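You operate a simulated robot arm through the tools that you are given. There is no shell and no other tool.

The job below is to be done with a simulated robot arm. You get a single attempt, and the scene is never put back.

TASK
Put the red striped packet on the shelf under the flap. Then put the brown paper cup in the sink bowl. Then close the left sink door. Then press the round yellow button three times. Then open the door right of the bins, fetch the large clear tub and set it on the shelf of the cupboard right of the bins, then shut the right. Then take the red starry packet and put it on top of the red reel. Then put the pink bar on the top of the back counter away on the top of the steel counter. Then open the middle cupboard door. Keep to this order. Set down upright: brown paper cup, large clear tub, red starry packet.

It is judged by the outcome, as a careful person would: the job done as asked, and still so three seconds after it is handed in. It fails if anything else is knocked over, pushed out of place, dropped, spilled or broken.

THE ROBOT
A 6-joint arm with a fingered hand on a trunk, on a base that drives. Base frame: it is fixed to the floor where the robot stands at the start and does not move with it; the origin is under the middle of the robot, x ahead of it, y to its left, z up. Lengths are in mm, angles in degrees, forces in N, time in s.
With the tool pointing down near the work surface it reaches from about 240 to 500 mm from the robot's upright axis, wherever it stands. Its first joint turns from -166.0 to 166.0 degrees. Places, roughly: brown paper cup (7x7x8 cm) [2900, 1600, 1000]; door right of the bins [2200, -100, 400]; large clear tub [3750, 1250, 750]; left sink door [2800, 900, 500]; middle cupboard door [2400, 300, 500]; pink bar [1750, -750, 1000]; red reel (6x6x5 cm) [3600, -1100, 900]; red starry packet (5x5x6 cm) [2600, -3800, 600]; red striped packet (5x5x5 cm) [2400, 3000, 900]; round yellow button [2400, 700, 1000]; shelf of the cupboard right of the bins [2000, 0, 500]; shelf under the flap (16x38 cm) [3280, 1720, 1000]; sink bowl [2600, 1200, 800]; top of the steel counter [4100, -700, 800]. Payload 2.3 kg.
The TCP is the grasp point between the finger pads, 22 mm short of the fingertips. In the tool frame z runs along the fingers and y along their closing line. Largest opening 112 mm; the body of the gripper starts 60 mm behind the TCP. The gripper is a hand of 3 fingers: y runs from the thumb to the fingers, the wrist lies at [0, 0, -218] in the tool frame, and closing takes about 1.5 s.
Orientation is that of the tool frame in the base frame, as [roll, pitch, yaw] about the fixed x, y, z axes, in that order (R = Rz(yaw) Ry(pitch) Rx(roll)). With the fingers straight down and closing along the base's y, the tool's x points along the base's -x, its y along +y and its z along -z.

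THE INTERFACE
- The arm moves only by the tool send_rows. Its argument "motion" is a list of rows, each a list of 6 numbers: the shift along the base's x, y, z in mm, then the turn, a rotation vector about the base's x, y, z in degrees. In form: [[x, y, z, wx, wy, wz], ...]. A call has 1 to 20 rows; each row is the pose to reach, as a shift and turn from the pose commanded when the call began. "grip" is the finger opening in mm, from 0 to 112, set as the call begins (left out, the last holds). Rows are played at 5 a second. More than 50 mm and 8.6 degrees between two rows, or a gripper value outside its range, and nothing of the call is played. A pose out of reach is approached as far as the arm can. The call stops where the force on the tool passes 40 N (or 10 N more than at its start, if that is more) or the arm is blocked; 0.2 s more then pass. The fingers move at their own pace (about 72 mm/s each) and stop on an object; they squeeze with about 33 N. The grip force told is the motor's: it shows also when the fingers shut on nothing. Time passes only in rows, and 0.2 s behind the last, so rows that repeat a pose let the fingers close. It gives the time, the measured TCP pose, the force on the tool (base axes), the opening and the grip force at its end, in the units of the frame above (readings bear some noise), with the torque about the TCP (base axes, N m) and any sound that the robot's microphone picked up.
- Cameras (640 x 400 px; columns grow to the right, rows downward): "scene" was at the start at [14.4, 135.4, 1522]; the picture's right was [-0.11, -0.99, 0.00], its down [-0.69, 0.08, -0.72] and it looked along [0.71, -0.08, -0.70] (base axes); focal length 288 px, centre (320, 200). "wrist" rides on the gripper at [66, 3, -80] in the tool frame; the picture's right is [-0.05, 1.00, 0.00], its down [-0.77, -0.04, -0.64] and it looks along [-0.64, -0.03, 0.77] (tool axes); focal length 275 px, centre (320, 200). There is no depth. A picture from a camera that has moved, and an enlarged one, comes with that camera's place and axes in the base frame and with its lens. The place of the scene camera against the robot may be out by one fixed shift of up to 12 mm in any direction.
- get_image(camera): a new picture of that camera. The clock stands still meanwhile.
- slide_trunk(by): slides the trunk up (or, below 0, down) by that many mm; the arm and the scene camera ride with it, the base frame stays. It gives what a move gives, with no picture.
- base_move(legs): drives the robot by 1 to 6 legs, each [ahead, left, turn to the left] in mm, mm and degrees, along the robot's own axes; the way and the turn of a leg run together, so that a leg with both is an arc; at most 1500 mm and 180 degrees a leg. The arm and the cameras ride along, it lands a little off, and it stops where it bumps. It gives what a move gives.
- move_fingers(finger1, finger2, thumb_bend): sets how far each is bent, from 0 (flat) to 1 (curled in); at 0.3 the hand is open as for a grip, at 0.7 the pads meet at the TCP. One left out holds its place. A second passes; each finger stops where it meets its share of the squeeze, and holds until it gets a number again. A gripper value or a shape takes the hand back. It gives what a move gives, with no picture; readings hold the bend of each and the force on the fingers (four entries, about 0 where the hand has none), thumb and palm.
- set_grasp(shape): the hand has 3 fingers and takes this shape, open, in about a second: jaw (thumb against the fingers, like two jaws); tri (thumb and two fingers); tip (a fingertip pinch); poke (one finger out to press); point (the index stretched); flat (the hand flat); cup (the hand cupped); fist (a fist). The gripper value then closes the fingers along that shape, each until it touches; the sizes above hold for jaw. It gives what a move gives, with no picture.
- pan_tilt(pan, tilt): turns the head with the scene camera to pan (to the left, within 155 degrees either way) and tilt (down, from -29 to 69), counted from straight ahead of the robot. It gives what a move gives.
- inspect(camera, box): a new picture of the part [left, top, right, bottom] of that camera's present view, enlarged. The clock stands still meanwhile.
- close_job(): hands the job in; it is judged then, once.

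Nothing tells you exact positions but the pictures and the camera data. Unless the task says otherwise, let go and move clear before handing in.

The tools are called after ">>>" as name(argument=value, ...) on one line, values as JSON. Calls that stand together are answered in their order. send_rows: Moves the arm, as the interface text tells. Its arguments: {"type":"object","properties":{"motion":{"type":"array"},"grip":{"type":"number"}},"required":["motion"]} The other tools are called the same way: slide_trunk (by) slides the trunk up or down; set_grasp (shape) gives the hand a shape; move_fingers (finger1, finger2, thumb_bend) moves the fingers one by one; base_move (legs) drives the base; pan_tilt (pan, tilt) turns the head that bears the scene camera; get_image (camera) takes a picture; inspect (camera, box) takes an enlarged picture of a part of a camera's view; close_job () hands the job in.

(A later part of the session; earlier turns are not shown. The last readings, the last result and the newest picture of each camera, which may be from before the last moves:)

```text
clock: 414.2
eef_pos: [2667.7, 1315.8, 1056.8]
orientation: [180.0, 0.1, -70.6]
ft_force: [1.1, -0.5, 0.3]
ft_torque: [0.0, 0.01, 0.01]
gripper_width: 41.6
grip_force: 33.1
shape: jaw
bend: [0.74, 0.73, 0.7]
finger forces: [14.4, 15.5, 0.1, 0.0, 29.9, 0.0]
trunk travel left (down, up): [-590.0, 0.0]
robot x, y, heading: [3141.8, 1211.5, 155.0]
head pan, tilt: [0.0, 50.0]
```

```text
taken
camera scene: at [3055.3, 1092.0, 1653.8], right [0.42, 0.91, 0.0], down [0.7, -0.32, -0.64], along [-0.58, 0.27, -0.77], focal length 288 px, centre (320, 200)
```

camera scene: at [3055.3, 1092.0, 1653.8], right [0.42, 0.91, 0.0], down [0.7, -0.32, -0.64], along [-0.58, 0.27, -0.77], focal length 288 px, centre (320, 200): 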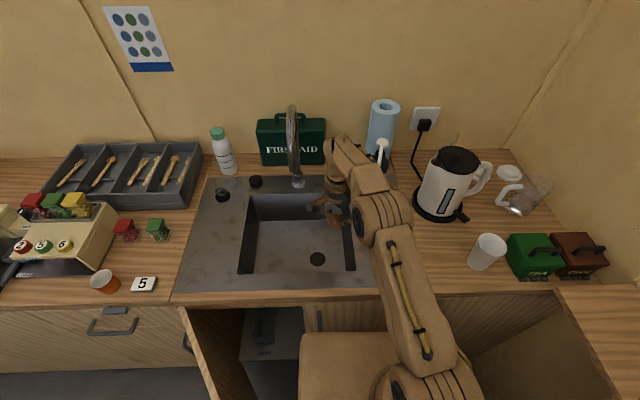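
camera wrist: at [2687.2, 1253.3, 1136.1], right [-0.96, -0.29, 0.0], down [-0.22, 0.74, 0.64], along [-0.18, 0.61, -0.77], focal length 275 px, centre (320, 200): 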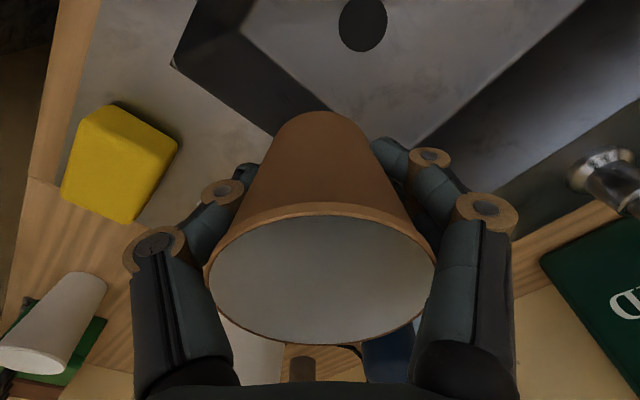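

The cup is over the right side of the bowl, between the drain and the wall. I'll zoom in to see where its base will land.

>>> inspect(camera="wrist", box=[160, 0, 480, 160])

>>> inspect(camera="scene", box=[220, 160, 400, 300])

```text
2.00 times, centred on (320, 80) of wrist
camera zoom: at [2687.2, 1253.3, 1136.1], right [-0.96, -0.29, 0.0], down [-0.22, 0.74, 0.64], along [-0.18, 0.61, -0.77], focal length 551 px, centre (320, 440)
```

zoom: 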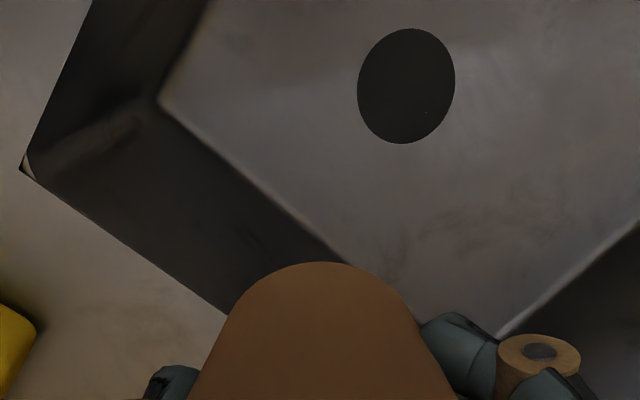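

```text
2.86 times, centred on (310, 230) of scene
camera zoom: at [3055.3, 1092.0, 1653.8], right [0.42, 0.91, 0.0], down [0.7, -0.32, -0.64], along [-0.58, 0.27, -0.77], focal length 822 px, centre (349, 114)
```

zoom: 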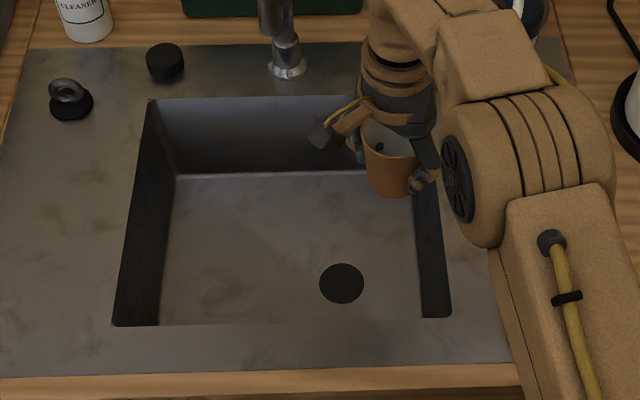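

The base would land close to the drain, so I'll shift slightly right, and turn the hand so its camera arm stays away from the bowl's front wall, then lower into the bowl.

>>> send_rows(motion=[[2, 1, 0, 0, 0, -7], [4, 2, 0, 0, 0, -14], [6, 3, 0, 0, 0, -21], [8, 3, 0, 0, 0, -29]])

>>> send_rows(motion=[[0, 0, -40, 0, 0, 0], [0, 0, -80, 0, 0, 0], [0, 0, -120, 0, 0, 0], [0, 0, -155, 0, 0, 0]])

>>> get_image(camera="wrist")

>>> inspect(camera="scene", box=[220, 160, 400, 300])

```text
clock: 415.2
eef_pos: [2678.2, 1318.6, 1058.4]
orientation: [179.8, 0.0, -99.9]
ft_force: [0.8, -0.7, -1.1]
ft_torque: [0.02, 0.02, -0.02]
gripper_width: 41.8
grip_force: 32.9
shape: jaw
bend: [0.74, 0.73, 0.7]
finger forces: [14.4, 15.5, 0.0, 0.0, 29.8, 0.0]
trunk travel left (down, up): [-590.0, 0.0]
robot x, y, heading: [3141.3, 1211.3, 155.4]
head pan, tilt: [0.0, 50.0]
```

```text
clock: 416.2
eef_pos: [2676.2, 1316.7, 904.5]
orientation: [-180.0, 0.2, -99.8]
ft_force: [-0.2, 0.3, 0.4]
ft_torque: [-0.01, 0.0, 0.0]
gripper_width: 41.1
grip_force: 32.8
shape: jaw
bend: [0.74, 0.73, 0.7]
finger forces: [14.7, 15.7, 0.0, 0.0, 29.8, 0.0]
trunk travel left (down, up): [-590.0, 0.0]
robot x, y, heading: [3138.9, 1210.5, 155.4]
head pan, tilt: [0.0, 50.0]
```

```text
taken
camera wrist: at [2662.1, 1252.8, 983.4], right [-0.98, 0.22, 0.0], down [0.17, 0.75, 0.64], along [0.14, 0.62, -0.77], focal length 275 px, centre (320, 200)
```

wrist: 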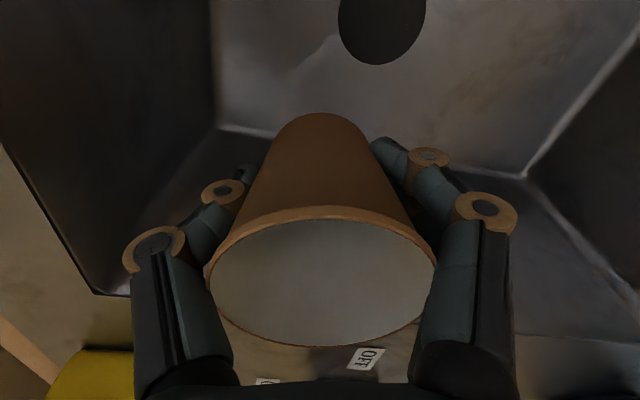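

```text
2.86 times, centred on (310, 230) of scene
camera zoom: at [3056.1, 1092.9, 1653.9], right [0.42, 0.91, 0.0], down [0.69, -0.32, -0.64], along [-0.58, 0.27, -0.77], focal length 822 px, centre (349, 114)
```

zoom: 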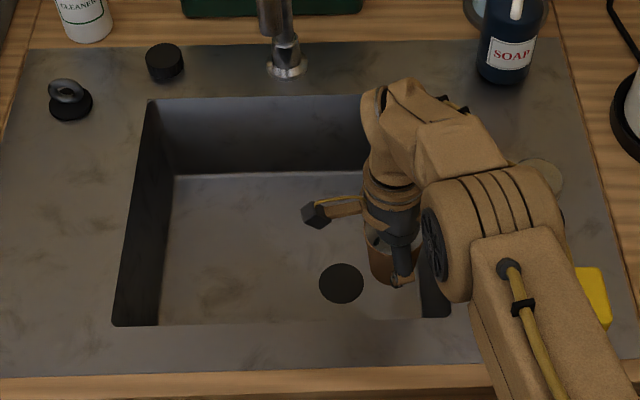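

The cup is inside the bowl with room on all sides. I'll continue slowly until the base touches.

>>> send_rows(motion=[[0, 0, -15, 0, 0, 0], [0, 0, -30, 0, 0, 0], [0, 0, -42, 0, 0, 0]])

>>> send_rows(motion=[[0, 0, -4, 0, 0, 0], [0, 0, -8, 0, 0, 0], [0, 0, -12, 0, 0, 0], [0, 0, -16, 0, 0, 0]])

```text
clock: 417.0
eef_pos: [2677.1, 1319.7, 861.9]
orientation: [180.0, 0.2, -99.8]
ft_force: [-0.4, 0.3, 0.0]
ft_torque: [0.03, 0.02, 0.03]
gripper_width: 41.1
grip_force: 33.1
shape: jaw
bend: [0.74, 0.73, 0.7]
finger forces: [14.6, 15.5, 0.0, 0.0, 29.6, 0.0]
trunk travel left (down, up): [-590.0, 0.0]
robot x, y, heading: [3139.2, 1208.0, 155.0]
head pan, tilt: [0.0, 50.0]
```

```text
clock: 418.0
eef_pos: [2679.4, 1317.6, 851.7]
orientation: [180.0, 0.1, -99.8]
ft_force: [-0.5, -0.6, -0.6]
ft_torque: [0.01, 0.02, 0.01]
gripper_width: 41.0
grip_force: 33.4
shape: jaw
bend: [0.74, 0.73, 0.7]
finger forces: [14.7, 15.5, 0.0, 0.0, 29.6, 0.0]
out of reach, approached as far as the arm can: row 4
trunk travel left (down, up): [-590.0, 0.0]
robot x, y, heading: [3137.2, 1209.1, 155.1]
head pan, tilt: [0.0, 50.0]
```

The arm is at its low limit at this trunk height, and the floor should be only ~10 mm below the cup. I'll lower the trunk in small steps and watch the force.

>>> slide_trunk(by=-8)

>>> slide_trunk(by=-6)

>>> get_image(camera="wrist")

```text
clock: 418.6
eef_pos: [2679.3, 1315.9, 842.1]
orientation: [179.9, 0.2, -99.8]
ft_force: [-0.3, -0.3, -0.2]
ft_torque: [0.01, 0.02, 0.01]
gripper_width: 41.0
grip_force: 33.2
shape: jaw
bend: [0.74, 0.73, 0.7]
finger forces: [14.7, 15.6, 0.0, 0.0, 29.6, 0.0]
trunk travel left (down, up): [-582.0, 8.0]
robot x, y, heading: [3138.8, 1210.6, 155.2]
head pan, tilt: [0.0, 50.0]
```

```text
clock: 419.1
eef_pos: [2680.4, 1317.4, 837.3]
orientation: [180.0, 0.1, -99.8]
ft_force: [0.5, 0.7, 0.0]
ft_torque: [0.0, -0.03, 0.02]
gripper_width: 41.4
grip_force: 33.0
shape: jaw
bend: [0.74, 0.73, 0.7]
finger forces: [14.6, 15.4, 0.0, 0.1, 29.7, 0.0]
trunk travel left (down, up): [-576.0, 14.0]
robot x, y, heading: [3137.7, 1209.2, 155.3]
head pan, tilt: [0.0, 50.0]
```

```text
taken
camera wrist: at [2665.8, 1253.0, 916.2], right [-0.98, 0.22, 0.0], down [0.17, 0.75, 0.64], along [0.14, 0.62, -0.77], focal length 275 px, centre (320, 200)
```

wrist: 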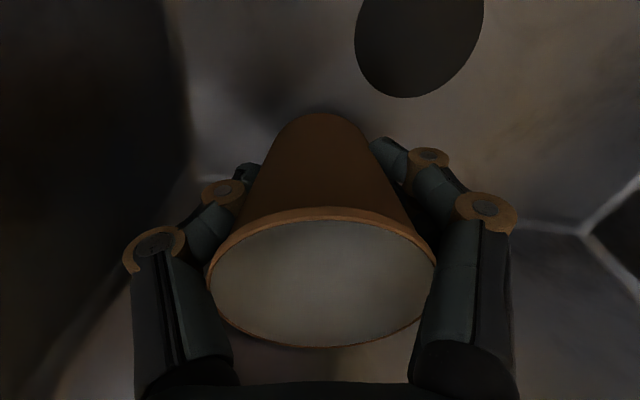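

Not touching yet; from the drain's apparent size the floor should be around z 790. I'll continue in 4 mm steps.

>>> slide_trunk(by=-5)

>>> slide_trunk(by=-5)

>>> slide_trunk(by=-5)

```text
clock: 419.7
eef_pos: [2679.9, 1317.2, 832.5]
orientation: [179.9, 0.0, -99.9]
ft_force: [-0.5, -0.2, 0.3]
ft_torque: [0.03, 0.02, -0.01]
gripper_width: 41.3
grip_force: 33.1
shape: jaw
bend: [0.74, 0.73, 0.7]
finger forces: [14.6, 15.5, 0.0, 0.1, 29.6, 0.1]
trunk travel left (down, up): [-571.0, 19.0]
robot x, y, heading: [3136.2, 1210.2, 154.9]
head pan, tilt: [0.0, 50.0]
```

```text
clock: 420.2
eef_pos: [2679.4, 1316.7, 827.8]
orientation: [179.8, 0.1, -99.8]
ft_force: [0.2, -0.3, 0.6]
ft_torque: [0.01, 0.02, -0.02]
gripper_width: 41.1
grip_force: 33.0
shape: jaw
bend: [0.74, 0.73, 0.7]
finger forces: [14.6, 15.5, 0.0, 0.1, 29.5, 0.0]
trunk travel left (down, up): [-566.0, 24.0]
robot x, y, heading: [3139.8, 1207.9, 154.9]
head pan, tilt: [0.0, 50.0]
```

```text
clock: 420.8
eef_pos: [2679.8, 1316.6, 821.5]
orientation: [179.9, 0.1, -99.7]
ft_force: [-1.5, -0.1, -0.1]
ft_torque: [-0.01, 0.04, 0.03]
gripper_width: 40.9
grip_force: 32.9
shape: jaw
bend: [0.74, 0.73, 0.7]
finger forces: [14.7, 15.5, 0.0, 0.1, 29.5, 0.1]
trunk travel left (down, up): [-561.0, 29.0]
robot x, y, heading: [3142.7, 1208.1, 154.8]
head pan, tilt: [0.0, 50.0]
```

Still free. To get the force-stopped arm motion back I'll raise the arm 40, drop the trunk 40, then lower with the arm.

>>> send_rows(motion=[[0, 0, 20, 0, 0, 0], [0, 0, 40, 0, 0, 0]])

>>> slide_trunk(by=-40)

>>> send_rows(motion=[[0, 0, -4, 0, 0, 0], [0, 0, -8, 0, 0, 0], [0, 0, -12, 0, 0, 0], [0, 0, -16, 0, 0, 0]])

```text
clock: 421.4
eef_pos: [2681.4, 1315.0, 861.8]
orientation: [179.9, 0.1, -99.8]
ft_force: [0.6, 0.2, -0.9]
ft_torque: [-0.03, -0.03, -0.02]
gripper_width: 41.0
grip_force: 33.1
shape: jaw
bend: [0.74, 0.73, 0.7]
finger forces: [14.6, 15.5, 0.1, 0.1, 29.6, 0.0]
trunk travel left (down, up): [-561.0, 29.0]
robot x, y, heading: [3139.1, 1210.5, 155.1]
head pan, tilt: [0.0, 50.0]
```

```text
clock: 422.2
eef_pos: [2679.8, 1315.4, 821.7]
orientation: [179.9, 0.0, -99.8]
ft_force: [-0.8, -0.1, -0.7]
ft_torque: [0.0, -0.03, 0.03]
gripper_width: 40.8
grip_force: 32.7
shape: jaw
bend: [0.74, 0.73, 0.7]
finger forces: [14.6, 15.5, 0.0, 0.0, 29.6, 0.0]
trunk travel left (down, up): [-521.0, 69.0]
robot x, y, heading: [3136.4, 1208.8, 155.2]
head pan, tilt: [0.0, 50.0]
```

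```text
clock: 423.1
eef_pos: [2680.6, 1313.9, 814.1]
orientation: [179.1, 0.1, -99.9]
ft_force: [5.7, -0.2, 28.7]
ft_torque: [0.0, -0.26, 0.0]
gripper_width: 42.6
grip_force: 33.0
shape: jaw
bend: [0.75, 0.75, 0.72]
finger forces: [15.4, 17.0, 0.0, 0.0, 36.4, 0.0]
trunk travel left (down, up): [-521.0, 69.0]
robot x, y, heading: [3138.5, 1205.7, 155.3]
head pan, tilt: [0.0, 50.0]
stopped in row 4: the force on the tool passed its limit at 43 N (the readings are from after the stop); the commanded pose is now the measured one
```

Contact with the bowl floor. I'll ease up slightly and release the cup.

>>> send_rows(motion=[[0, 0, 2, 0, 0, 0], [0, 0, 3, 0, 0, 0]])

>>> send_rows(motion=[[0, 0, 0, 0, 0, 0], [0, 0, 0, 0, 0, 0], [0, 0, 0, 0, 0, 0], [0, 0, 0, 0, 0, 0], [0, 0, 0, 0, 0, 0]], grip=74)

>>> get_image(camera="wrist")

```text
clock: 423.7
eef_pos: [2679.4, 1315.6, 815.2]
orientation: [179.4, 0.2, -99.7]
ft_force: [4.4, -3.1, 14.9]
ft_torque: [-0.02, -0.13, 0.02]
gripper_width: 42.6
grip_force: 32.7
shape: jaw
bend: [0.75, 0.75, 0.72]
finger forces: [16.1, 16.6, 0.0, 0.0, 36.2, 0.0]
trunk travel left (down, up): [-521.0, 69.0]
robot x, y, heading: [3135.9, 1208.4, 155.1]
head pan, tilt: [0.0, 50.0]
```

```text
clock: 424.9
eef_pos: [2678.4, 1315.6, 814.6]
orientation: [179.5, 0.1, -99.6]
ft_force: [-0.4, 0.3, 1.1]
ft_torque: [-0.01, -0.03, 0.0]
gripper_width: 73.7
grip_force: 0.0
shape: jaw
bend: [0.7, 0.7, 0.67]
finger forces: [0.1, 0.0, 0.1, 0.0, 0.0, 0.0]
trunk travel left (down, up): [-521.0, 69.0]
robot x, y, heading: [3137.3, 1210.8, 155.2]
head pan, tilt: [0.0, 50.0]
```

```text
taken
camera wrist: at [2664.2, 1251.9, 892.9], right [-0.98, 0.21, 0.01], down [0.17, 0.75, 0.64], along [0.13, 0.62, -0.77], focal length 275 px, centre (320, 200)
```

wrist: 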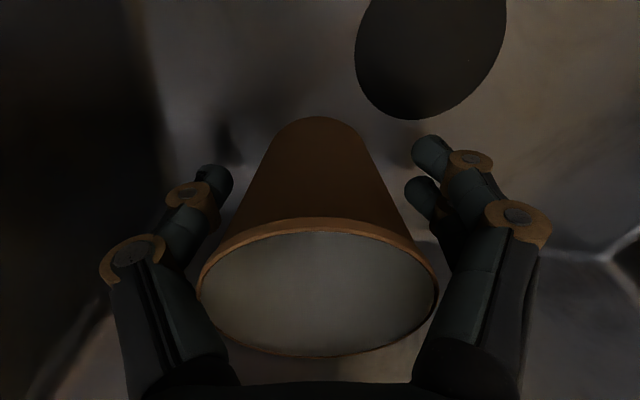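

The cup stands upright in the bowl. I'll open a bit wider and lift straight out.

>>> send_rows(motion=[[0, 0, 0, 0, 0, 0], [0, 0, 0, 0, 0, 0], [0, 0, 30, 0, 0, 0], [0, 0, 70, 0, 0, 0], [0, 0, 115, 0, 0, 0], [0, 0, 160, 0, 0, 0], [0, 0, 205, 0, 0, 0], [0, 0, 250, 0, 0, 0]], grip=92)

>>> get_image(camera="wrist")

>>> inspect(camera="scene", box=[220, 160, 400, 300])

```text
clock: 426.7
eef_pos: [2678.8, 1317.5, 1066.3]
orientation: [179.5, 0.1, -99.6]
ft_force: [-1.7, 0.4, 0.3]
ft_torque: [0.0, -0.01, 0.05]
gripper_width: 91.8
grip_force: 0.0
shape: jaw
bend: [0.57, 0.57, 0.53]
finger forces: [0.0, 0.1, 0.0, 0.0, 0.0, 0.1]
trunk travel left (down, up): [-521.0, 69.0]
robot x, y, heading: [3138.0, 1208.1, 155.2]
head pan, tilt: [0.0, 50.0]
```

```text
taken
camera wrist: at [2665.0, 1253.5, 1144.4], right [-0.98, 0.22, 0.01], down [0.17, 0.75, 0.64], along [0.13, 0.62, -0.77], focal length 275 px, centre (320, 200)
```

wrist: 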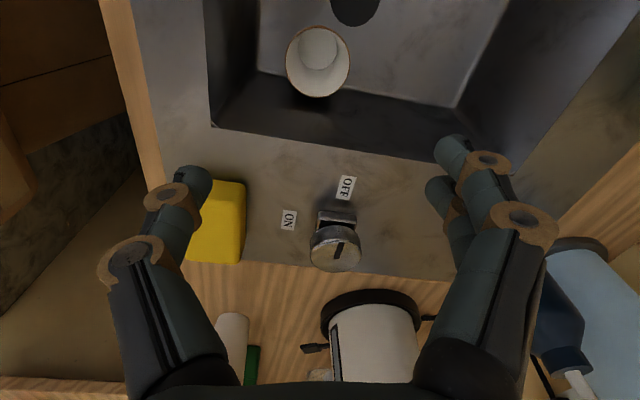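

```text
2.86 times, centred on (310, 230) of scene
camera zoom: at [3056.8, 1092.8, 1584.9], right [0.42, 0.91, 0.0], down [0.69, -0.32, -0.64], along [-0.58, 0.27, -0.77], focal length 822 px, centre (349, 114)
```

zoom: 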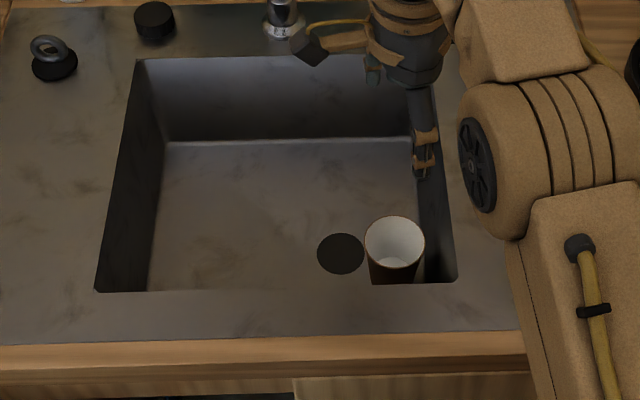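

Step two is done: the brown cup stands upright in the bowl. Next I close the left sink door; it must be pushed from its outer side, so I'll back out and move left along the aisle.

>>> base_move(legs=[[-440, 0, 0], [0, 430, 0]])

>>> pan_tilt(pan=0, tilt=45)

>>> get_image(camera="scene")

>>> pan_tilt(pan=-30, tilt=55)

>>> get_image(camera="scene")

```text
clock: 431.6
eef_pos: [2912.8, 738.9, 1066.0]
orientation: [179.5, 0.2, -99.1]
ft_force: [0.4, -0.5, 0.6]
ft_torque: [0.01, -0.01, 0.03]
gripper_width: 91.8
grip_force: 0.1
shape: jaw
bend: [0.57, 0.57, 0.53]
finger forces: [0.0, 0.0, 0.1, 0.0, 0.0, 0.0]
trunk travel left (down, up): [-521.0, 69.0]
robot x, y, heading: [3374.2, 632.0, 155.5]
head pan, tilt: [0.0, 50.0]
```

```text
clock: 432.3
eef_pos: [2913.0, 739.3, 1065.0]
orientation: [179.5, 0.1, -99.2]
ft_force: [-0.2, 0.0, -0.5]
ft_torque: [-0.01, 0.01, -0.01]
gripper_width: 91.7
grip_force: 0.0
shape: jaw
bend: [0.57, 0.57, 0.53]
finger forces: [0.0, 0.1, 0.0, 0.0, 0.1, 0.0]
trunk travel left (down, up): [-521.0, 69.0]
robot x, y, heading: [3373.0, 632.1, 155.5]
head pan, tilt: [0.0, 45.0]
```

```text
taken
camera scene: at [3289.4, 520.0, 1591.8], right [0.41, 0.91, 0.0], down [0.64, -0.29, -0.71], along [-0.64, 0.29, -0.71], focal length 288 px, centre (320, 200)
```

scene: 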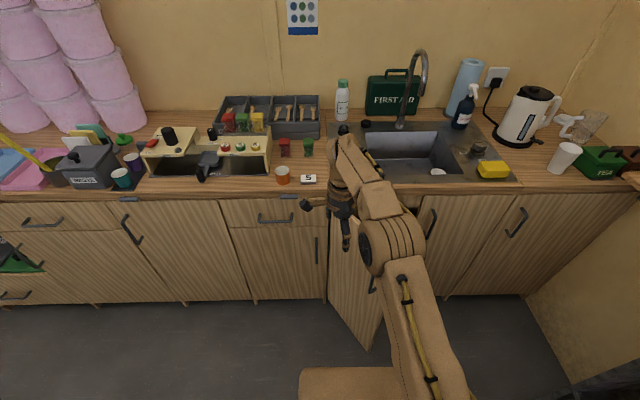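

```text
clock: 433.2
eef_pos: [2912.2, 739.4, 1064.3]
orientation: [179.4, 0.1, -99.2]
ft_force: [0.0, -1.2, 0.1]
ft_torque: [-0.03, 0.01, -0.06]
gripper_width: 91.7
grip_force: 0.1
shape: jaw
bend: [0.57, 0.57, 0.53]
finger forces: [0.0, 0.1, 0.0, 0.0, 0.0, 0.0]
trunk travel left (down, up): [-521.0, 69.0]
robot x, y, heading: [3374.2, 637.0, 155.6]
head pan, tilt: [-30.0, 55.0]
```

```text
taken
camera scene: at [3321.3, 545.0, 1578.4], right [0.81, 0.58, 0.0], down [0.48, -0.67, -0.57], along [-0.33, 0.47, -0.82], focal length 288 px, centre (320, 200)
```

scene: 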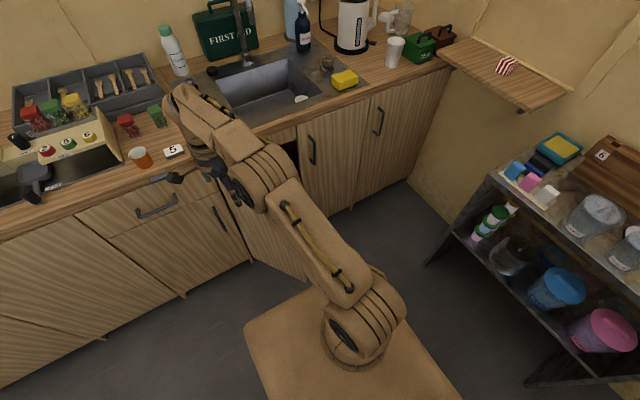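

All the left counter is visible now, and the open sink door is just right of the hand. I'll close the fingers, draw the hand back, and lower the trunk to push the door with the hand held level.

>>> send_rows(motion=[[30, -13, 0, 0, 0, 8], [60, -26, 0, 0, 0, 16], [90, -40, 0, 0, 0, 24], [110, -48, 0, 0, 0, 32]], grip=0)

>>> slide_trunk(by=-300)

>>> get_image(camera="scene")

>>> get_image(camera="wrist")

```text
clock: 434.2
eef_pos: [3021.7, 691.8, 1066.4]
orientation: [179.6, 0.2, -67.2]
ft_force: [0.6, -0.6, 0.2]
ft_torque: [0.01, -0.02, 0.02]
gripper_width: 0.2
grip_force: 28.5
shape: jaw
bend: [0.67, 0.67, 0.75]
finger forces: [0.0, 0.0, 0.1, 0.0, 0.0, 0.1]
trunk travel left (down, up): [-521.0, 69.0]
robot x, y, heading: [3377.9, 634.4, 155.7]
head pan, tilt: [-30.0, 55.0]
```

```text
clock: 437.2
eef_pos: [3020.3, 692.4, 765.7]
orientation: [179.5, 0.1, -67.2]
ft_force: [0.5, 0.4, -0.5]
ft_torque: [0.0, 0.0, -0.03]
gripper_width: 0.1
grip_force: 33.1
shape: jaw
bend: [0.69, 0.69, 0.77]
finger forces: [0.0, 0.0, 0.0, 0.0, 0.0, 0.0]
trunk travel left (down, up): [-221.0, 369.0]
robot x, y, heading: [3379.5, 633.7, 155.6]
head pan, tilt: [-30.0, 55.0]
```

```text
taken
camera scene: at [3321.5, 545.0, 1278.4], right [0.81, 0.58, 0.0], down [0.48, -0.67, -0.57], along [-0.33, 0.47, -0.82], focal length 288 px, centre (320, 200)
```

scene: 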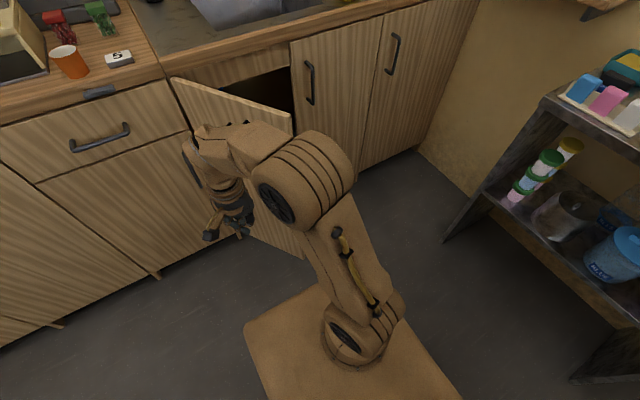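

```text
taken
camera wrist: at [3044.8, 630.9, 844.7], right [-0.94, -0.34, 0.01], down [-0.26, 0.73, 0.64], along [-0.23, 0.6, -0.77], focal length 275 px, centre (320, 200)
```

wrist: 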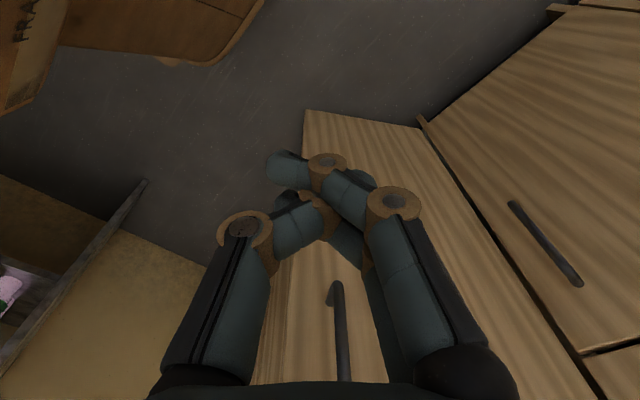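

I can now place the door: hinge near (2622, 875), free edge near (2961, 939), open about 55°, width 350 mm. I'll tilt the closed hand forward until it points nearly level toward the door's outer face.

>>> send_rows(motion=[[-4, 5, 0, 6.4, 5.4, 0], [-8, 10, 0, 12.8, 10.7, 0], [-12, 15, 0, 19.2, 16.1, 0], [-16, 20, 0, 25.5, 21.4, 0], [-20, 25, 0, 31.9, 26.8, 0], [-24, 30, 0, 38.3, 32.1, 0], [-28, 34, 0, 44.7, 37.5, 0], [-32, 38, 0, 51, 42.9, 0], [-35, 43, 0, 57.4, 48.2, 0]])

>>> get_image(camera="scene")

>>> get_image(camera="wrist")

```text
clock: 439.2
eef_pos: [2985.4, 736.1, 766.1]
orientation: [131.4, 67.4, -100.5]
ft_force: [-0.2, -0.3, 0.3]
ft_torque: [-0.02, 0.02, 0.02]
gripper_width: 0.0
grip_force: 32.5
shape: jaw
bend: [0.69, 0.69, 0.77]
finger forces: [0.1, 0.0, 0.0, 0.0, 0.0, 0.0]
trunk travel left (down, up): [-221.0, 369.0]
robot x, y, heading: [3372.3, 634.0, 155.4]
head pan, tilt: [-30.0, 55.0]
```

```text
taken
camera scene: at [3321.3, 545.0, 1278.4], right [0.81, 0.58, 0.0], down [0.48, -0.67, -0.57], along [-0.33, 0.47, -0.82], focal length 288 px, centre (320, 200)
```

scene: 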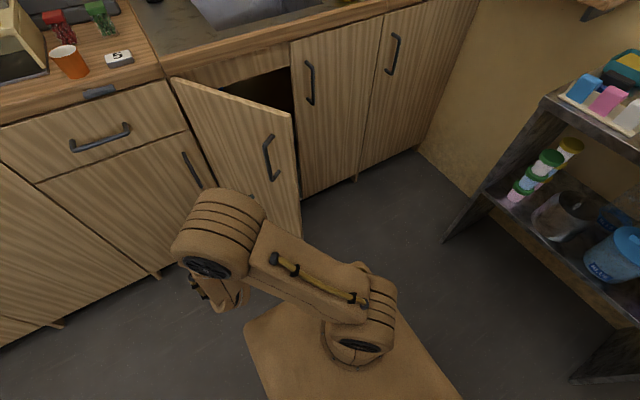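

```text
taken
camera wrist: at [3029.7, 650.2, 725.0], right [-0.77, -0.54, 0.33], down [0.48, -0.15, 0.86], along [-0.42, 0.82, 0.38], focal length 275 px, centre (320, 200)
```

wrist: 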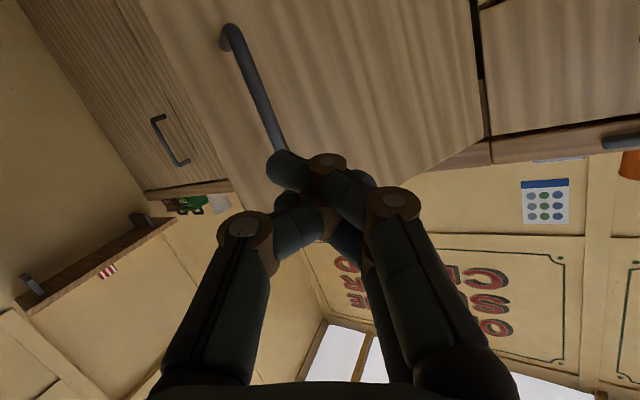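

The hand points level at the door, and the handle sits at about z 680 so I'll push above it. First I drive 150 mm forward so the full swing is in reach.

>>> base_move(legs=[[150, 0, 0]])

>>> send_rows(motion=[[0, 0, 12, 0, 0, 0], [0, 0, 25, 0, 0, 0]])

>>> get_image(camera="scene")

```text
clock: 440.6
eef_pos: [2849.5, 795.3, 765.9]
orientation: [131.5, 67.3, -100.1]
ft_force: [0.3, -0.5, -0.1]
ft_torque: [-0.02, 0.06, 0.03]
gripper_width: 0.0
grip_force: 33.0
shape: jaw
bend: [0.69, 0.69, 0.77]
finger forces: [0.0, 0.1, 0.0, 0.0, 0.1, 0.0]
trunk travel left (down, up): [-221.0, 369.0]
robot x, y, heading: [3236.9, 695.5, 155.8]
head pan, tilt: [-30.0, 55.0]
```

```text
clock: 441.2
eef_pos: [2850.5, 795.7, 792.4]
orientation: [131.7, 67.4, -100.1]
ft_force: [-0.6, 0.8, 0.2]
ft_torque: [-0.02, 0.01, -0.02]
gripper_width: 0.1
grip_force: 33.4
shape: jaw
bend: [0.69, 0.69, 0.77]
finger forces: [0.1, 0.0, 0.1, 0.1, 0.1, 0.0]
trunk travel left (down, up): [-221.0, 369.0]
robot x, y, heading: [3239.4, 699.9, 155.7]
head pan, tilt: [-30.0, 55.0]
```

```text
taken
camera scene: at [3187.2, 605.8, 1278.4], right [0.81, 0.58, 0.0], down [0.48, -0.66, -0.57], along [-0.34, 0.47, -0.82], focal length 288 px, centre (320, 200)
```

scene: 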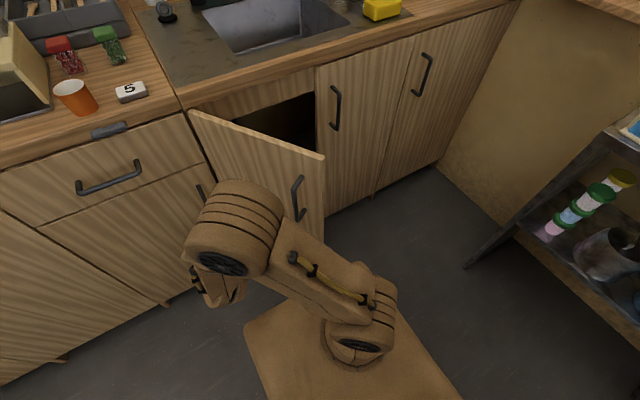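

The door and hand are lined up. I'll approach the door face and push it along its arc.

>>> send_rows(motion=[[7, 35, 0, 0, 0, 0], [14, 70, 0, 0, 0, 0], [21, 103, 0, 0, 0, 0], [16, 125, 0, 0, 0, 0], [9, 146, 0, 0, 0, 0], [1, 166, 0, 0, 0, 0], [-9, 184, 0, 0, 0, 0]])

>>> get_image(camera="scene")

```text
clock: 442.8
eef_pos: [2822.6, 966.0, 805.7]
orientation: [132.4, 67.3, -99.9]
ft_force: [0.5, -0.5, 0.8]
ft_torque: [-0.02, 0.0, 0.0]
gripper_width: 0.0
grip_force: 33.0
shape: jaw
bend: [0.69, 0.69, 0.77]
finger forces: [0.1, 0.0, 0.0, 0.0, 0.0, 0.1]
out of reach, approached as far as the arm can: row 3, 5, 6, 7
trunk travel left (down, up): [-221.0, 369.0]
robot x, y, heading: [3240.9, 696.7, 155.7]
head pan, tilt: [-30.0, 55.0]
```

```text
taken
camera scene: at [3187.1, 606.0, 1278.4], right [0.81, 0.58, 0.0], down [0.48, -0.66, -0.57], along [-0.34, 0.47, -0.82], focal length 288 px, centre (320, 200)
```

scene: 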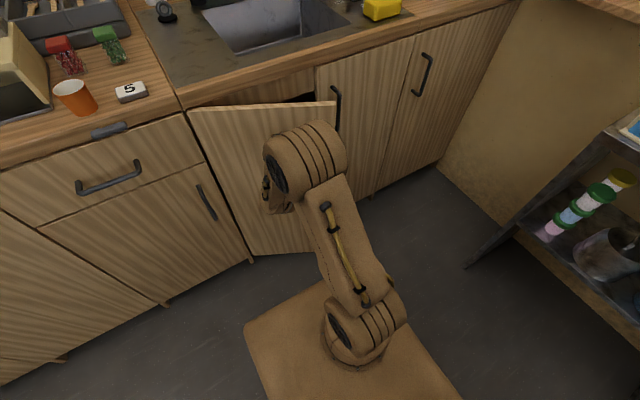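

The door is swinging shut; the arm met a joint limit at about 35° remaining. I'll use the base to push on by 100 mm, keeping the hand as it is.

>>> base_move(legs=[[95, 0, 0]])

>>> get_image(camera="scene")

```text
clock: 443.9
eef_pos: [2737.1, 1002.8, 805.1]
orientation: [132.4, 67.2, -99.7]
ft_force: [0.0, 0.0, 0.1]
ft_torque: [0.01, -0.02, -0.04]
gripper_width: 0.0
grip_force: 32.9
shape: jaw
bend: [0.69, 0.69, 0.78]
finger forces: [0.0, 0.0, 0.0, 0.0, 0.1, 0.0]
trunk travel left (down, up): [-221.0, 369.0]
robot x, y, heading: [3152.0, 737.3, 155.7]
head pan, tilt: [-30.0, 55.0]
```

```text
taken
camera scene: at [3102.2, 643.9, 1278.4], right [0.81, 0.59, 0.0], down [0.48, -0.66, -0.57], along [-0.34, 0.46, -0.82], focal length 288 px, centre (320, 200)
```

scene: 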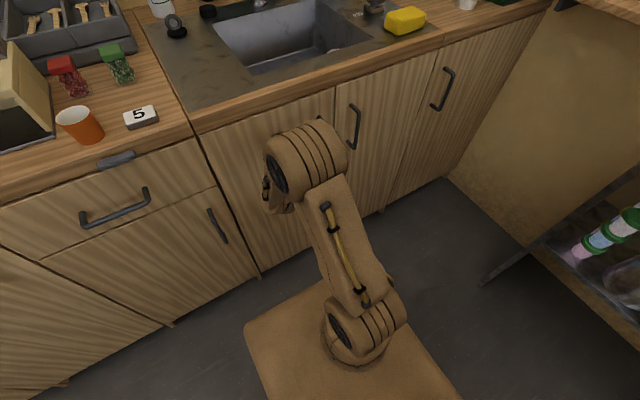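

The door looks nearly flush. I'll push a little further with the arm and check for resistance.

>>> send_rows(motion=[[-6, 3, 0, 0, 0, 0], [-13, 6, 0, 0, 0, 0], [-20, 9, 0, 0, 0, 0], [-27, 12, 0, 0, 0, 0], [-34, 15, 0, 0, 0, 0]])

>>> inspect(camera="scene", box=[170, 60, 410, 280])

```text
clock: 444.5
eef_pos: [2732.2, 1007.6, 805.3]
orientation: [133.3, 67.0, -99.2]
ft_force: [22.7, -9.2, 1.7]
ft_torque: [0.06, 0.19, 0.24]
gripper_width: 0.0
grip_force: 33.2
shape: jaw
bend: [0.69, 0.69, 0.81]
finger forces: [0.0, 0.0, 0.0, 0.0, 32.7, 0.1]
trunk travel left (down, up): [-221.0, 369.0]
robot x, y, heading: [3156.1, 734.2, 155.9]
head pan, tilt: [-30.0, 55.0]
stopped in row 3: the force on the tool passed its limit at 48 N (the readings are from after the stop); the commanded pose is now the measured one
```

```text
1.82 times, centred on (290, 170) of scene
camera zoom: at [3108.2, 641.5, 1278.6], right [0.81, 0.59, 0.0], down [0.48, -0.66, -0.58], along [-0.34, 0.47, -0.82], focal length 523 px, centre (374, 254)
```

zoom: 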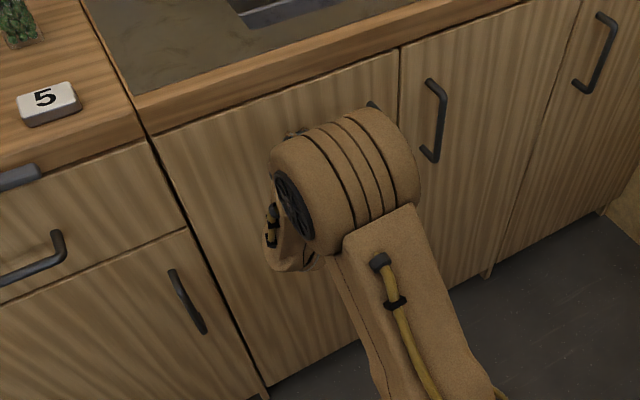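

The door is firmly shut (it resists with over 40 N). I'll withdraw the hand, back the base off, return the hand to pointing down and raise the trunk.

>>> send_rows(motion=[[13, -8, 0, 0, 0, 0], [30, -22, 0, 0, 0, 0]])

>>> base_move(legs=[[-230, 0, 0]])

>>> send_rows(motion=[[4, -5, 0, -6.4, -5.4, 0], [8, -10, 0, -12.8, -10.7, 0], [12, -15, 0, -19.2, -16.1, 0], [16, -20, 0, -25.5, -21.4, 0], [20, -25, 0, -31.9, -26.8, 0], [24, -30, 0, -38.3, -32.1, 0], [28, -34, 0, -44.7, -37.5, 0], [32, -38, 0, -51, -42.9, 0], [35, -43, 0, -57.4, -48.2, 0]])

>>> slide_trunk(by=369)

>>> pan_tilt(pan=20, tilt=40)

>>> get_image(camera="scene")

```text
clock: 445.1
eef_pos: [2757.2, 986.8, 801.8]
orientation: [133.8, 67.0, -98.6]
ft_force: [1.8, 0.8, 0.3]
ft_torque: [-0.01, -0.02, 0.02]
gripper_width: 0.1
grip_force: 32.5
shape: jaw
bend: [0.69, 0.69, 0.78]
finger forces: [0.0, 0.1, 0.0, 0.1, 0.0, 0.1]
trunk travel left (down, up): [-221.0, 369.0]
robot x, y, heading: [3150.9, 735.4, 155.9]
head pan, tilt: [-30.0, 55.0]
```

```text
clock: 446.9
eef_pos: [2965.4, 894.3, 803.4]
orientation: [133.8, 67.0, -98.9]
ft_force: [0.5, -0.7, -0.1]
ft_torque: [0.01, -0.03, -0.01]
gripper_width: 0.0
grip_force: 33.1
shape: jaw
bend: [0.69, 0.69, 0.78]
finger forces: [0.1, 0.0, 0.0, 0.0, 0.1, 0.1]
trunk travel left (down, up): [-221.0, 369.0]
robot x, y, heading: [3360.1, 639.9, 155.8]
head pan, tilt: [-30.0, 55.0]
```

```text
clock: 448.9
eef_pos: [3000.1, 852.3, 802.5]
orientation: [-179.5, -0.7, -67.0]
ft_force: [0.2, 0.2, -0.6]
ft_torque: [-0.01, 0.0, 0.01]
gripper_width: 0.1
grip_force: 33.2
shape: jaw
bend: [0.69, 0.69, 0.78]
finger forces: [0.0, 0.0, 0.1, 0.0, 0.1, 0.1]
trunk travel left (down, up): [-221.0, 369.0]
robot x, y, heading: [3364.3, 638.9, 155.4]
head pan, tilt: [-30.0, 55.0]
```

```text
clock: 452.4
eef_pos: [3000.1, 851.6, 1172.7]
orientation: [-179.6, -0.5, -67.1]
ft_force: [0.3, 0.0, 0.4]
ft_torque: [0.04, -0.01, -0.01]
gripper_width: 0.0
grip_force: 33.3
shape: jaw
bend: [0.69, 0.69, 0.78]
finger forces: [0.0, 0.0, 0.0, 0.1, 0.0, 0.1]
trunk travel left (down, up): [-590.0, 0.0]
robot x, y, heading: [3360.6, 638.0, 155.4]
head pan, tilt: [-30.0, 55.0]
```

```text
clock: 453.6
eef_pos: [2999.8, 850.8, 1172.7]
orientation: [-179.6, -0.5, -67.2]
ft_force: [-0.3, 0.9, 0.8]
ft_torque: [0.0, 0.03, -0.01]
gripper_width: 0.1
grip_force: 32.8
shape: jaw
bend: [0.69, 0.69, 0.78]
finger forces: [0.1, 0.1, 0.1, 0.0, 0.0, 0.0]
trunk travel left (down, up): [-590.0, 0.0]
robot x, y, heading: [3361.1, 638.6, 155.3]
head pan, tilt: [20.0, 40.0]
```

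```text
taken
camera scene: at [3266.7, 498.4, 1668.1], right [0.08, 1.0, 0.0], down [0.64, -0.05, -0.77], along [-0.76, 0.06, -0.64], focal length 288 px, centre (320, 200)
```

scene: 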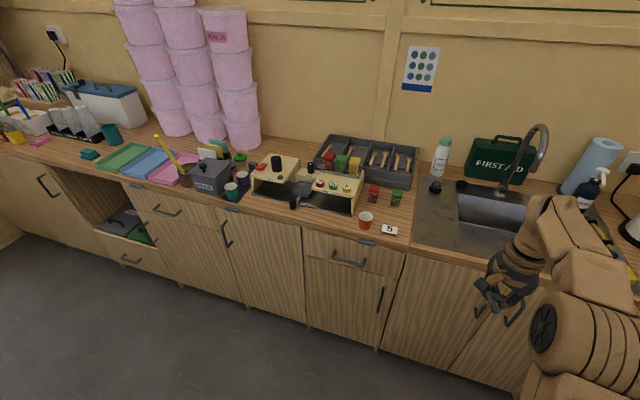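

The sink door is shut. The cream machine on the counter has several round buttons; I'll zoom in to find the yellow one.

>>> inspect(camera="scene", box=[230, 130, 420, 250])

>>> inspect(camera="scene", box=[0, 110, 260, 280])

```text
3.33 times, centred on (325, 190) of scene
camera zoom: at [3266.7, 498.4, 1668.1], right [0.08, 1.0, 0.0], down [0.64, -0.05, -0.77], along [-0.76, 0.06, -0.64], focal length 958 px, centre (303, 233)
```

zoom: 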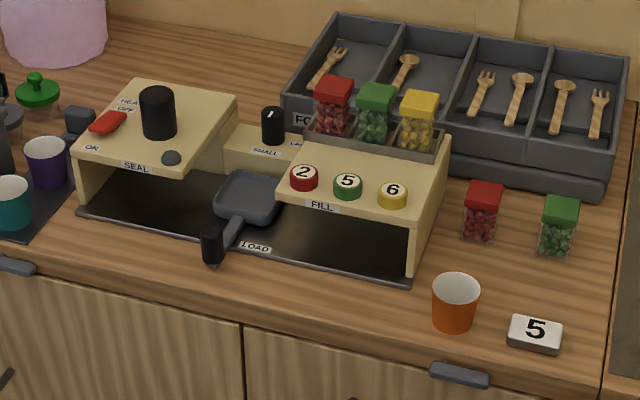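

```text
2.35 times, centred on (130, 195) of scene
camera zoom: at [3266.7, 498.4, 1668.1], right [0.08, 1.0, 0.0], down [0.64, -0.05, -0.77], along [-0.76, 0.06, -0.64], focal length 677 px, centre (767, 212)
```

zoom: 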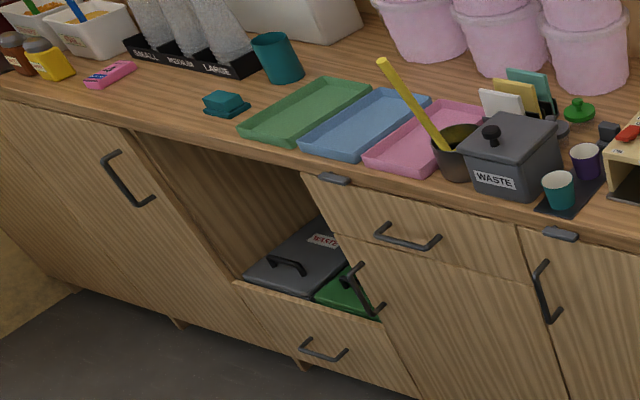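

I've identified the round yellow button (marked 6) on top of the filling machine, around (2440, 665). I'll move the base in front of it and shape the hand for poking.

>>> base_move(legs=[[0, 330, 0], [370, 0, 0]])

>>> set_grasp(shape="poke")

>>> pan_tilt(pan=0, tilt=50)

>>> get_image(camera="scene")

>>> get_image(camera="wrist")

```text
clock: 457.8
eef_pos: [2522.3, 693.5, 1173.1]
orientation: [-179.5, -0.5, -66.2]
ft_force: [0.1, 0.1, 0.1]
ft_torque: [0.0, -0.01, 0.04]
gripper_width: 0.0
grip_force: 32.9
shape: jaw
bend: [0.69, 0.69, 0.78]
finger forces: [0.0, 0.1, 0.1, 0.0, 0.1, 0.0]
trunk travel left (down, up): [-590.0, 0.0]
robot x, y, heading: [2886.7, 492.4, 156.6]
head pan, tilt: [20.0, 40.0]
```

```text
clock: 458.6
eef_pos: [2523.7, 695.0, 1172.6]
orientation: [-179.5, -0.5, -66.2]
ft_force: [-0.1, 0.4, 0.1]
ft_torque: [0.03, 0.03, 0.0]
gripper_width: 0.2
grip_force: 0.1
shape: poke
bend: [1.0, 1.0, 1.0]
finger forces: [0.0, 0.1, 0.0, 0.0, 0.1, 0.1]
trunk travel left (down, up): [-590.0, 0.0]
robot x, y, heading: [2886.1, 487.5, 156.7]
head pan, tilt: [20.0, 40.0]
```

```text
clock: 459.5
eef_pos: [2522.6, 694.2, 1172.7]
orientation: [-179.5, -0.5, -66.3]
ft_force: [0.6, -0.7, 0.2]
ft_torque: [0.04, 0.0, 0.04]
gripper_width: 0.0
grip_force: 0.1
shape: poke
bend: [1.0, 1.0, 1.0]
finger forces: [0.0, 0.1, 0.1, 0.1, 0.0, 0.0]
trunk travel left (down, up): [-590.0, 0.0]
robot x, y, heading: [2889.7, 487.6, 156.5]
head pan, tilt: [0.0, 50.0]
```

```text
taken
camera scene: at [2808.9, 370.0, 1653.9], right [0.4, 0.92, 0.0], down [0.7, -0.3, -0.64], along [-0.59, 0.26, -0.77], focal length 288 px, centre (320, 200)
```

scene: 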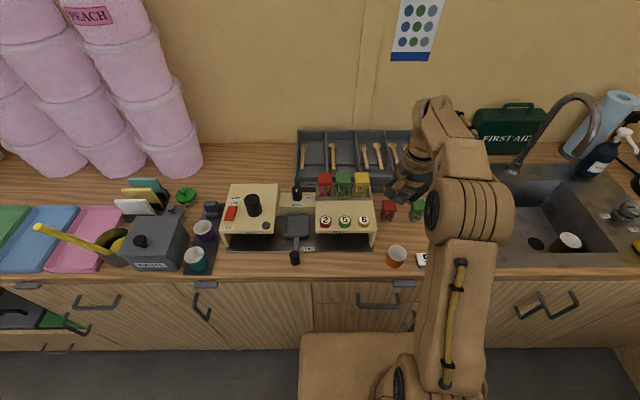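

```text
taken
camera wrist: at [2545.9, 633.1, 1251.5], right [-0.93, -0.36, -0.01], down [-0.29, 0.72, 0.63], along [-0.22, 0.59, -0.78], focal length 275 px, centre (320, 200)
```

wrist: 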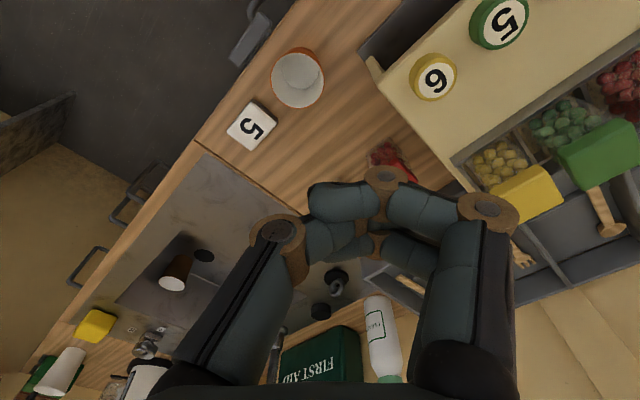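

The poke shape looks curled in the wrist view. I'll look closer at the hand before choosing how to press.

>>> inspect(camera="wrist", box=[180, 130, 540, 400])

>>> inspect(camera="scene", box=[360, 80, 520, 220])

```text
1.48 times, centred on (360, 265) of wrist
camera zoom: at [2545.9, 633.1, 1251.5], right [-0.93, -0.36, -0.01], down [-0.29, 0.72, 0.63], along [-0.22, 0.59, -0.78], focal length 408 px, centre (261, 104)
```

zoom: 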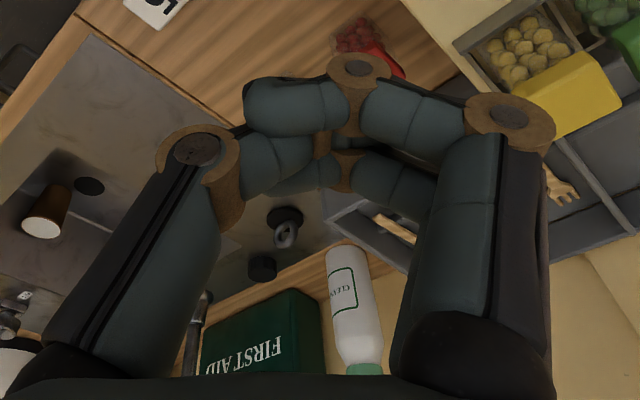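

```text
2.86 times, centred on (440, 150) of scene
camera zoom: at [2808.9, 370.0, 1653.9], right [0.4, 0.92, 0.0], down [0.7, -0.3, -0.64], along [-0.59, 0.26, -0.77], focal length 822 px, centre (-23, 343)
```

zoom: 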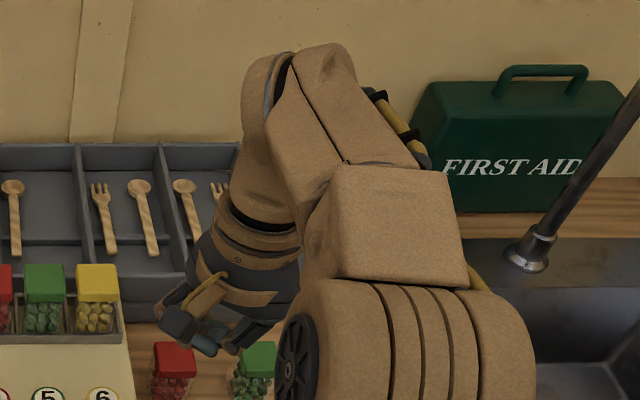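

The poke shape leaves every finger curled on this hand. I'll try the "point" shape and look.

>>> set_grasp(shape="point")

>>> get_image(camera="wrist")

```text
clock: 460.4
eef_pos: [2523.3, 694.0, 1172.6]
orientation: [-179.4, -0.4, -66.2]
ft_force: [-0.3, -0.3, 0.5]
ft_torque: [0.01, -0.04, 0.03]
gripper_width: 0.1
grip_force: 0.0
shape: point
bend: [0.28, 1.0, 0.93]
finger forces: [0.0, 0.0, 0.1, 0.0, 0.0, 0.0]
trunk travel left (down, up): [-590.0, 0.0]
robot x, y, heading: [2887.4, 487.4, 156.6]
head pan, tilt: [0.0, 50.0]
```

```text
taken
camera wrist: at [2545.9, 633.1, 1251.5], right [-0.93, -0.36, -0.01], down [-0.29, 0.72, 0.63], along [-0.22, 0.59, -0.78], focal length 275 px, centre (320, 200)
```

wrist: 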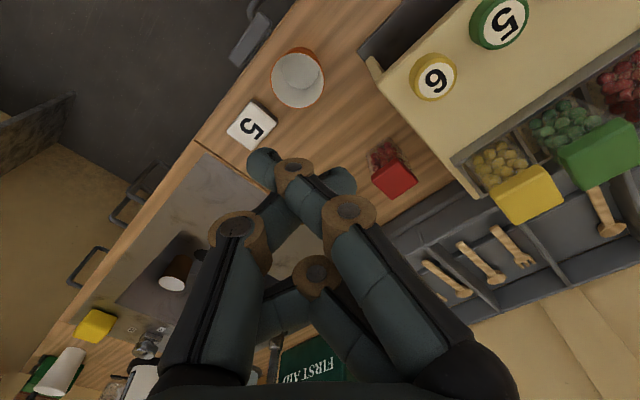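

The index finger still seems to be moving. I'll let a moment pass and look again.

>>> send_rows(motion=[[0, 0, 0, 0, 0, 0], [0, 0, 0, 0, 0, 0], [0, 0, 0, 0, 0, 0], [0, 0, 0, 0, 0, 0], [0, 0, 0, 0, 0, 0]])

>>> get_image(camera="wrist")

```text
clock: 461.6
eef_pos: [2522.4, 693.2, 1171.2]
orientation: [-179.5, -0.5, -66.2]
ft_force: [0.3, 0.1, 0.0]
ft_torque: [0.01, 0.0, 0.04]
gripper_width: 0.0
grip_force: 0.2
shape: point
bend: [0.28, 1.0, 0.93]
finger forces: [0.0, 0.0, 0.0, 0.1, 0.0, 0.0]
trunk travel left (down, up): [-590.0, 0.0]
robot x, y, heading: [2889.2, 483.7, 156.5]
head pan, tilt: [0.0, 50.0]
```

```text
taken
camera wrist: at [2545.9, 633.1, 1251.5], right [-0.93, -0.36, -0.01], down [-0.29, 0.72, 0.63], along [-0.22, 0.59, -0.78], focal length 275 px, centre (320, 200)
```

wrist: 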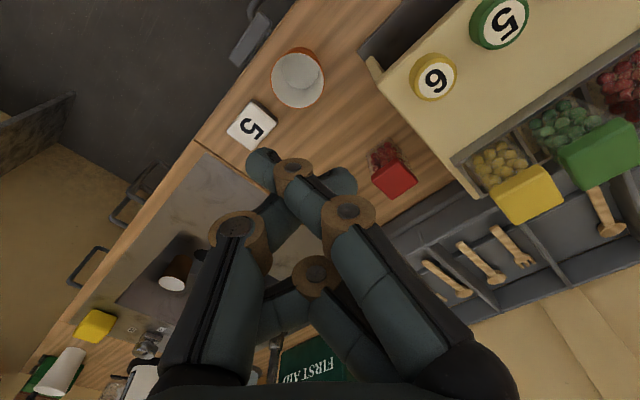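

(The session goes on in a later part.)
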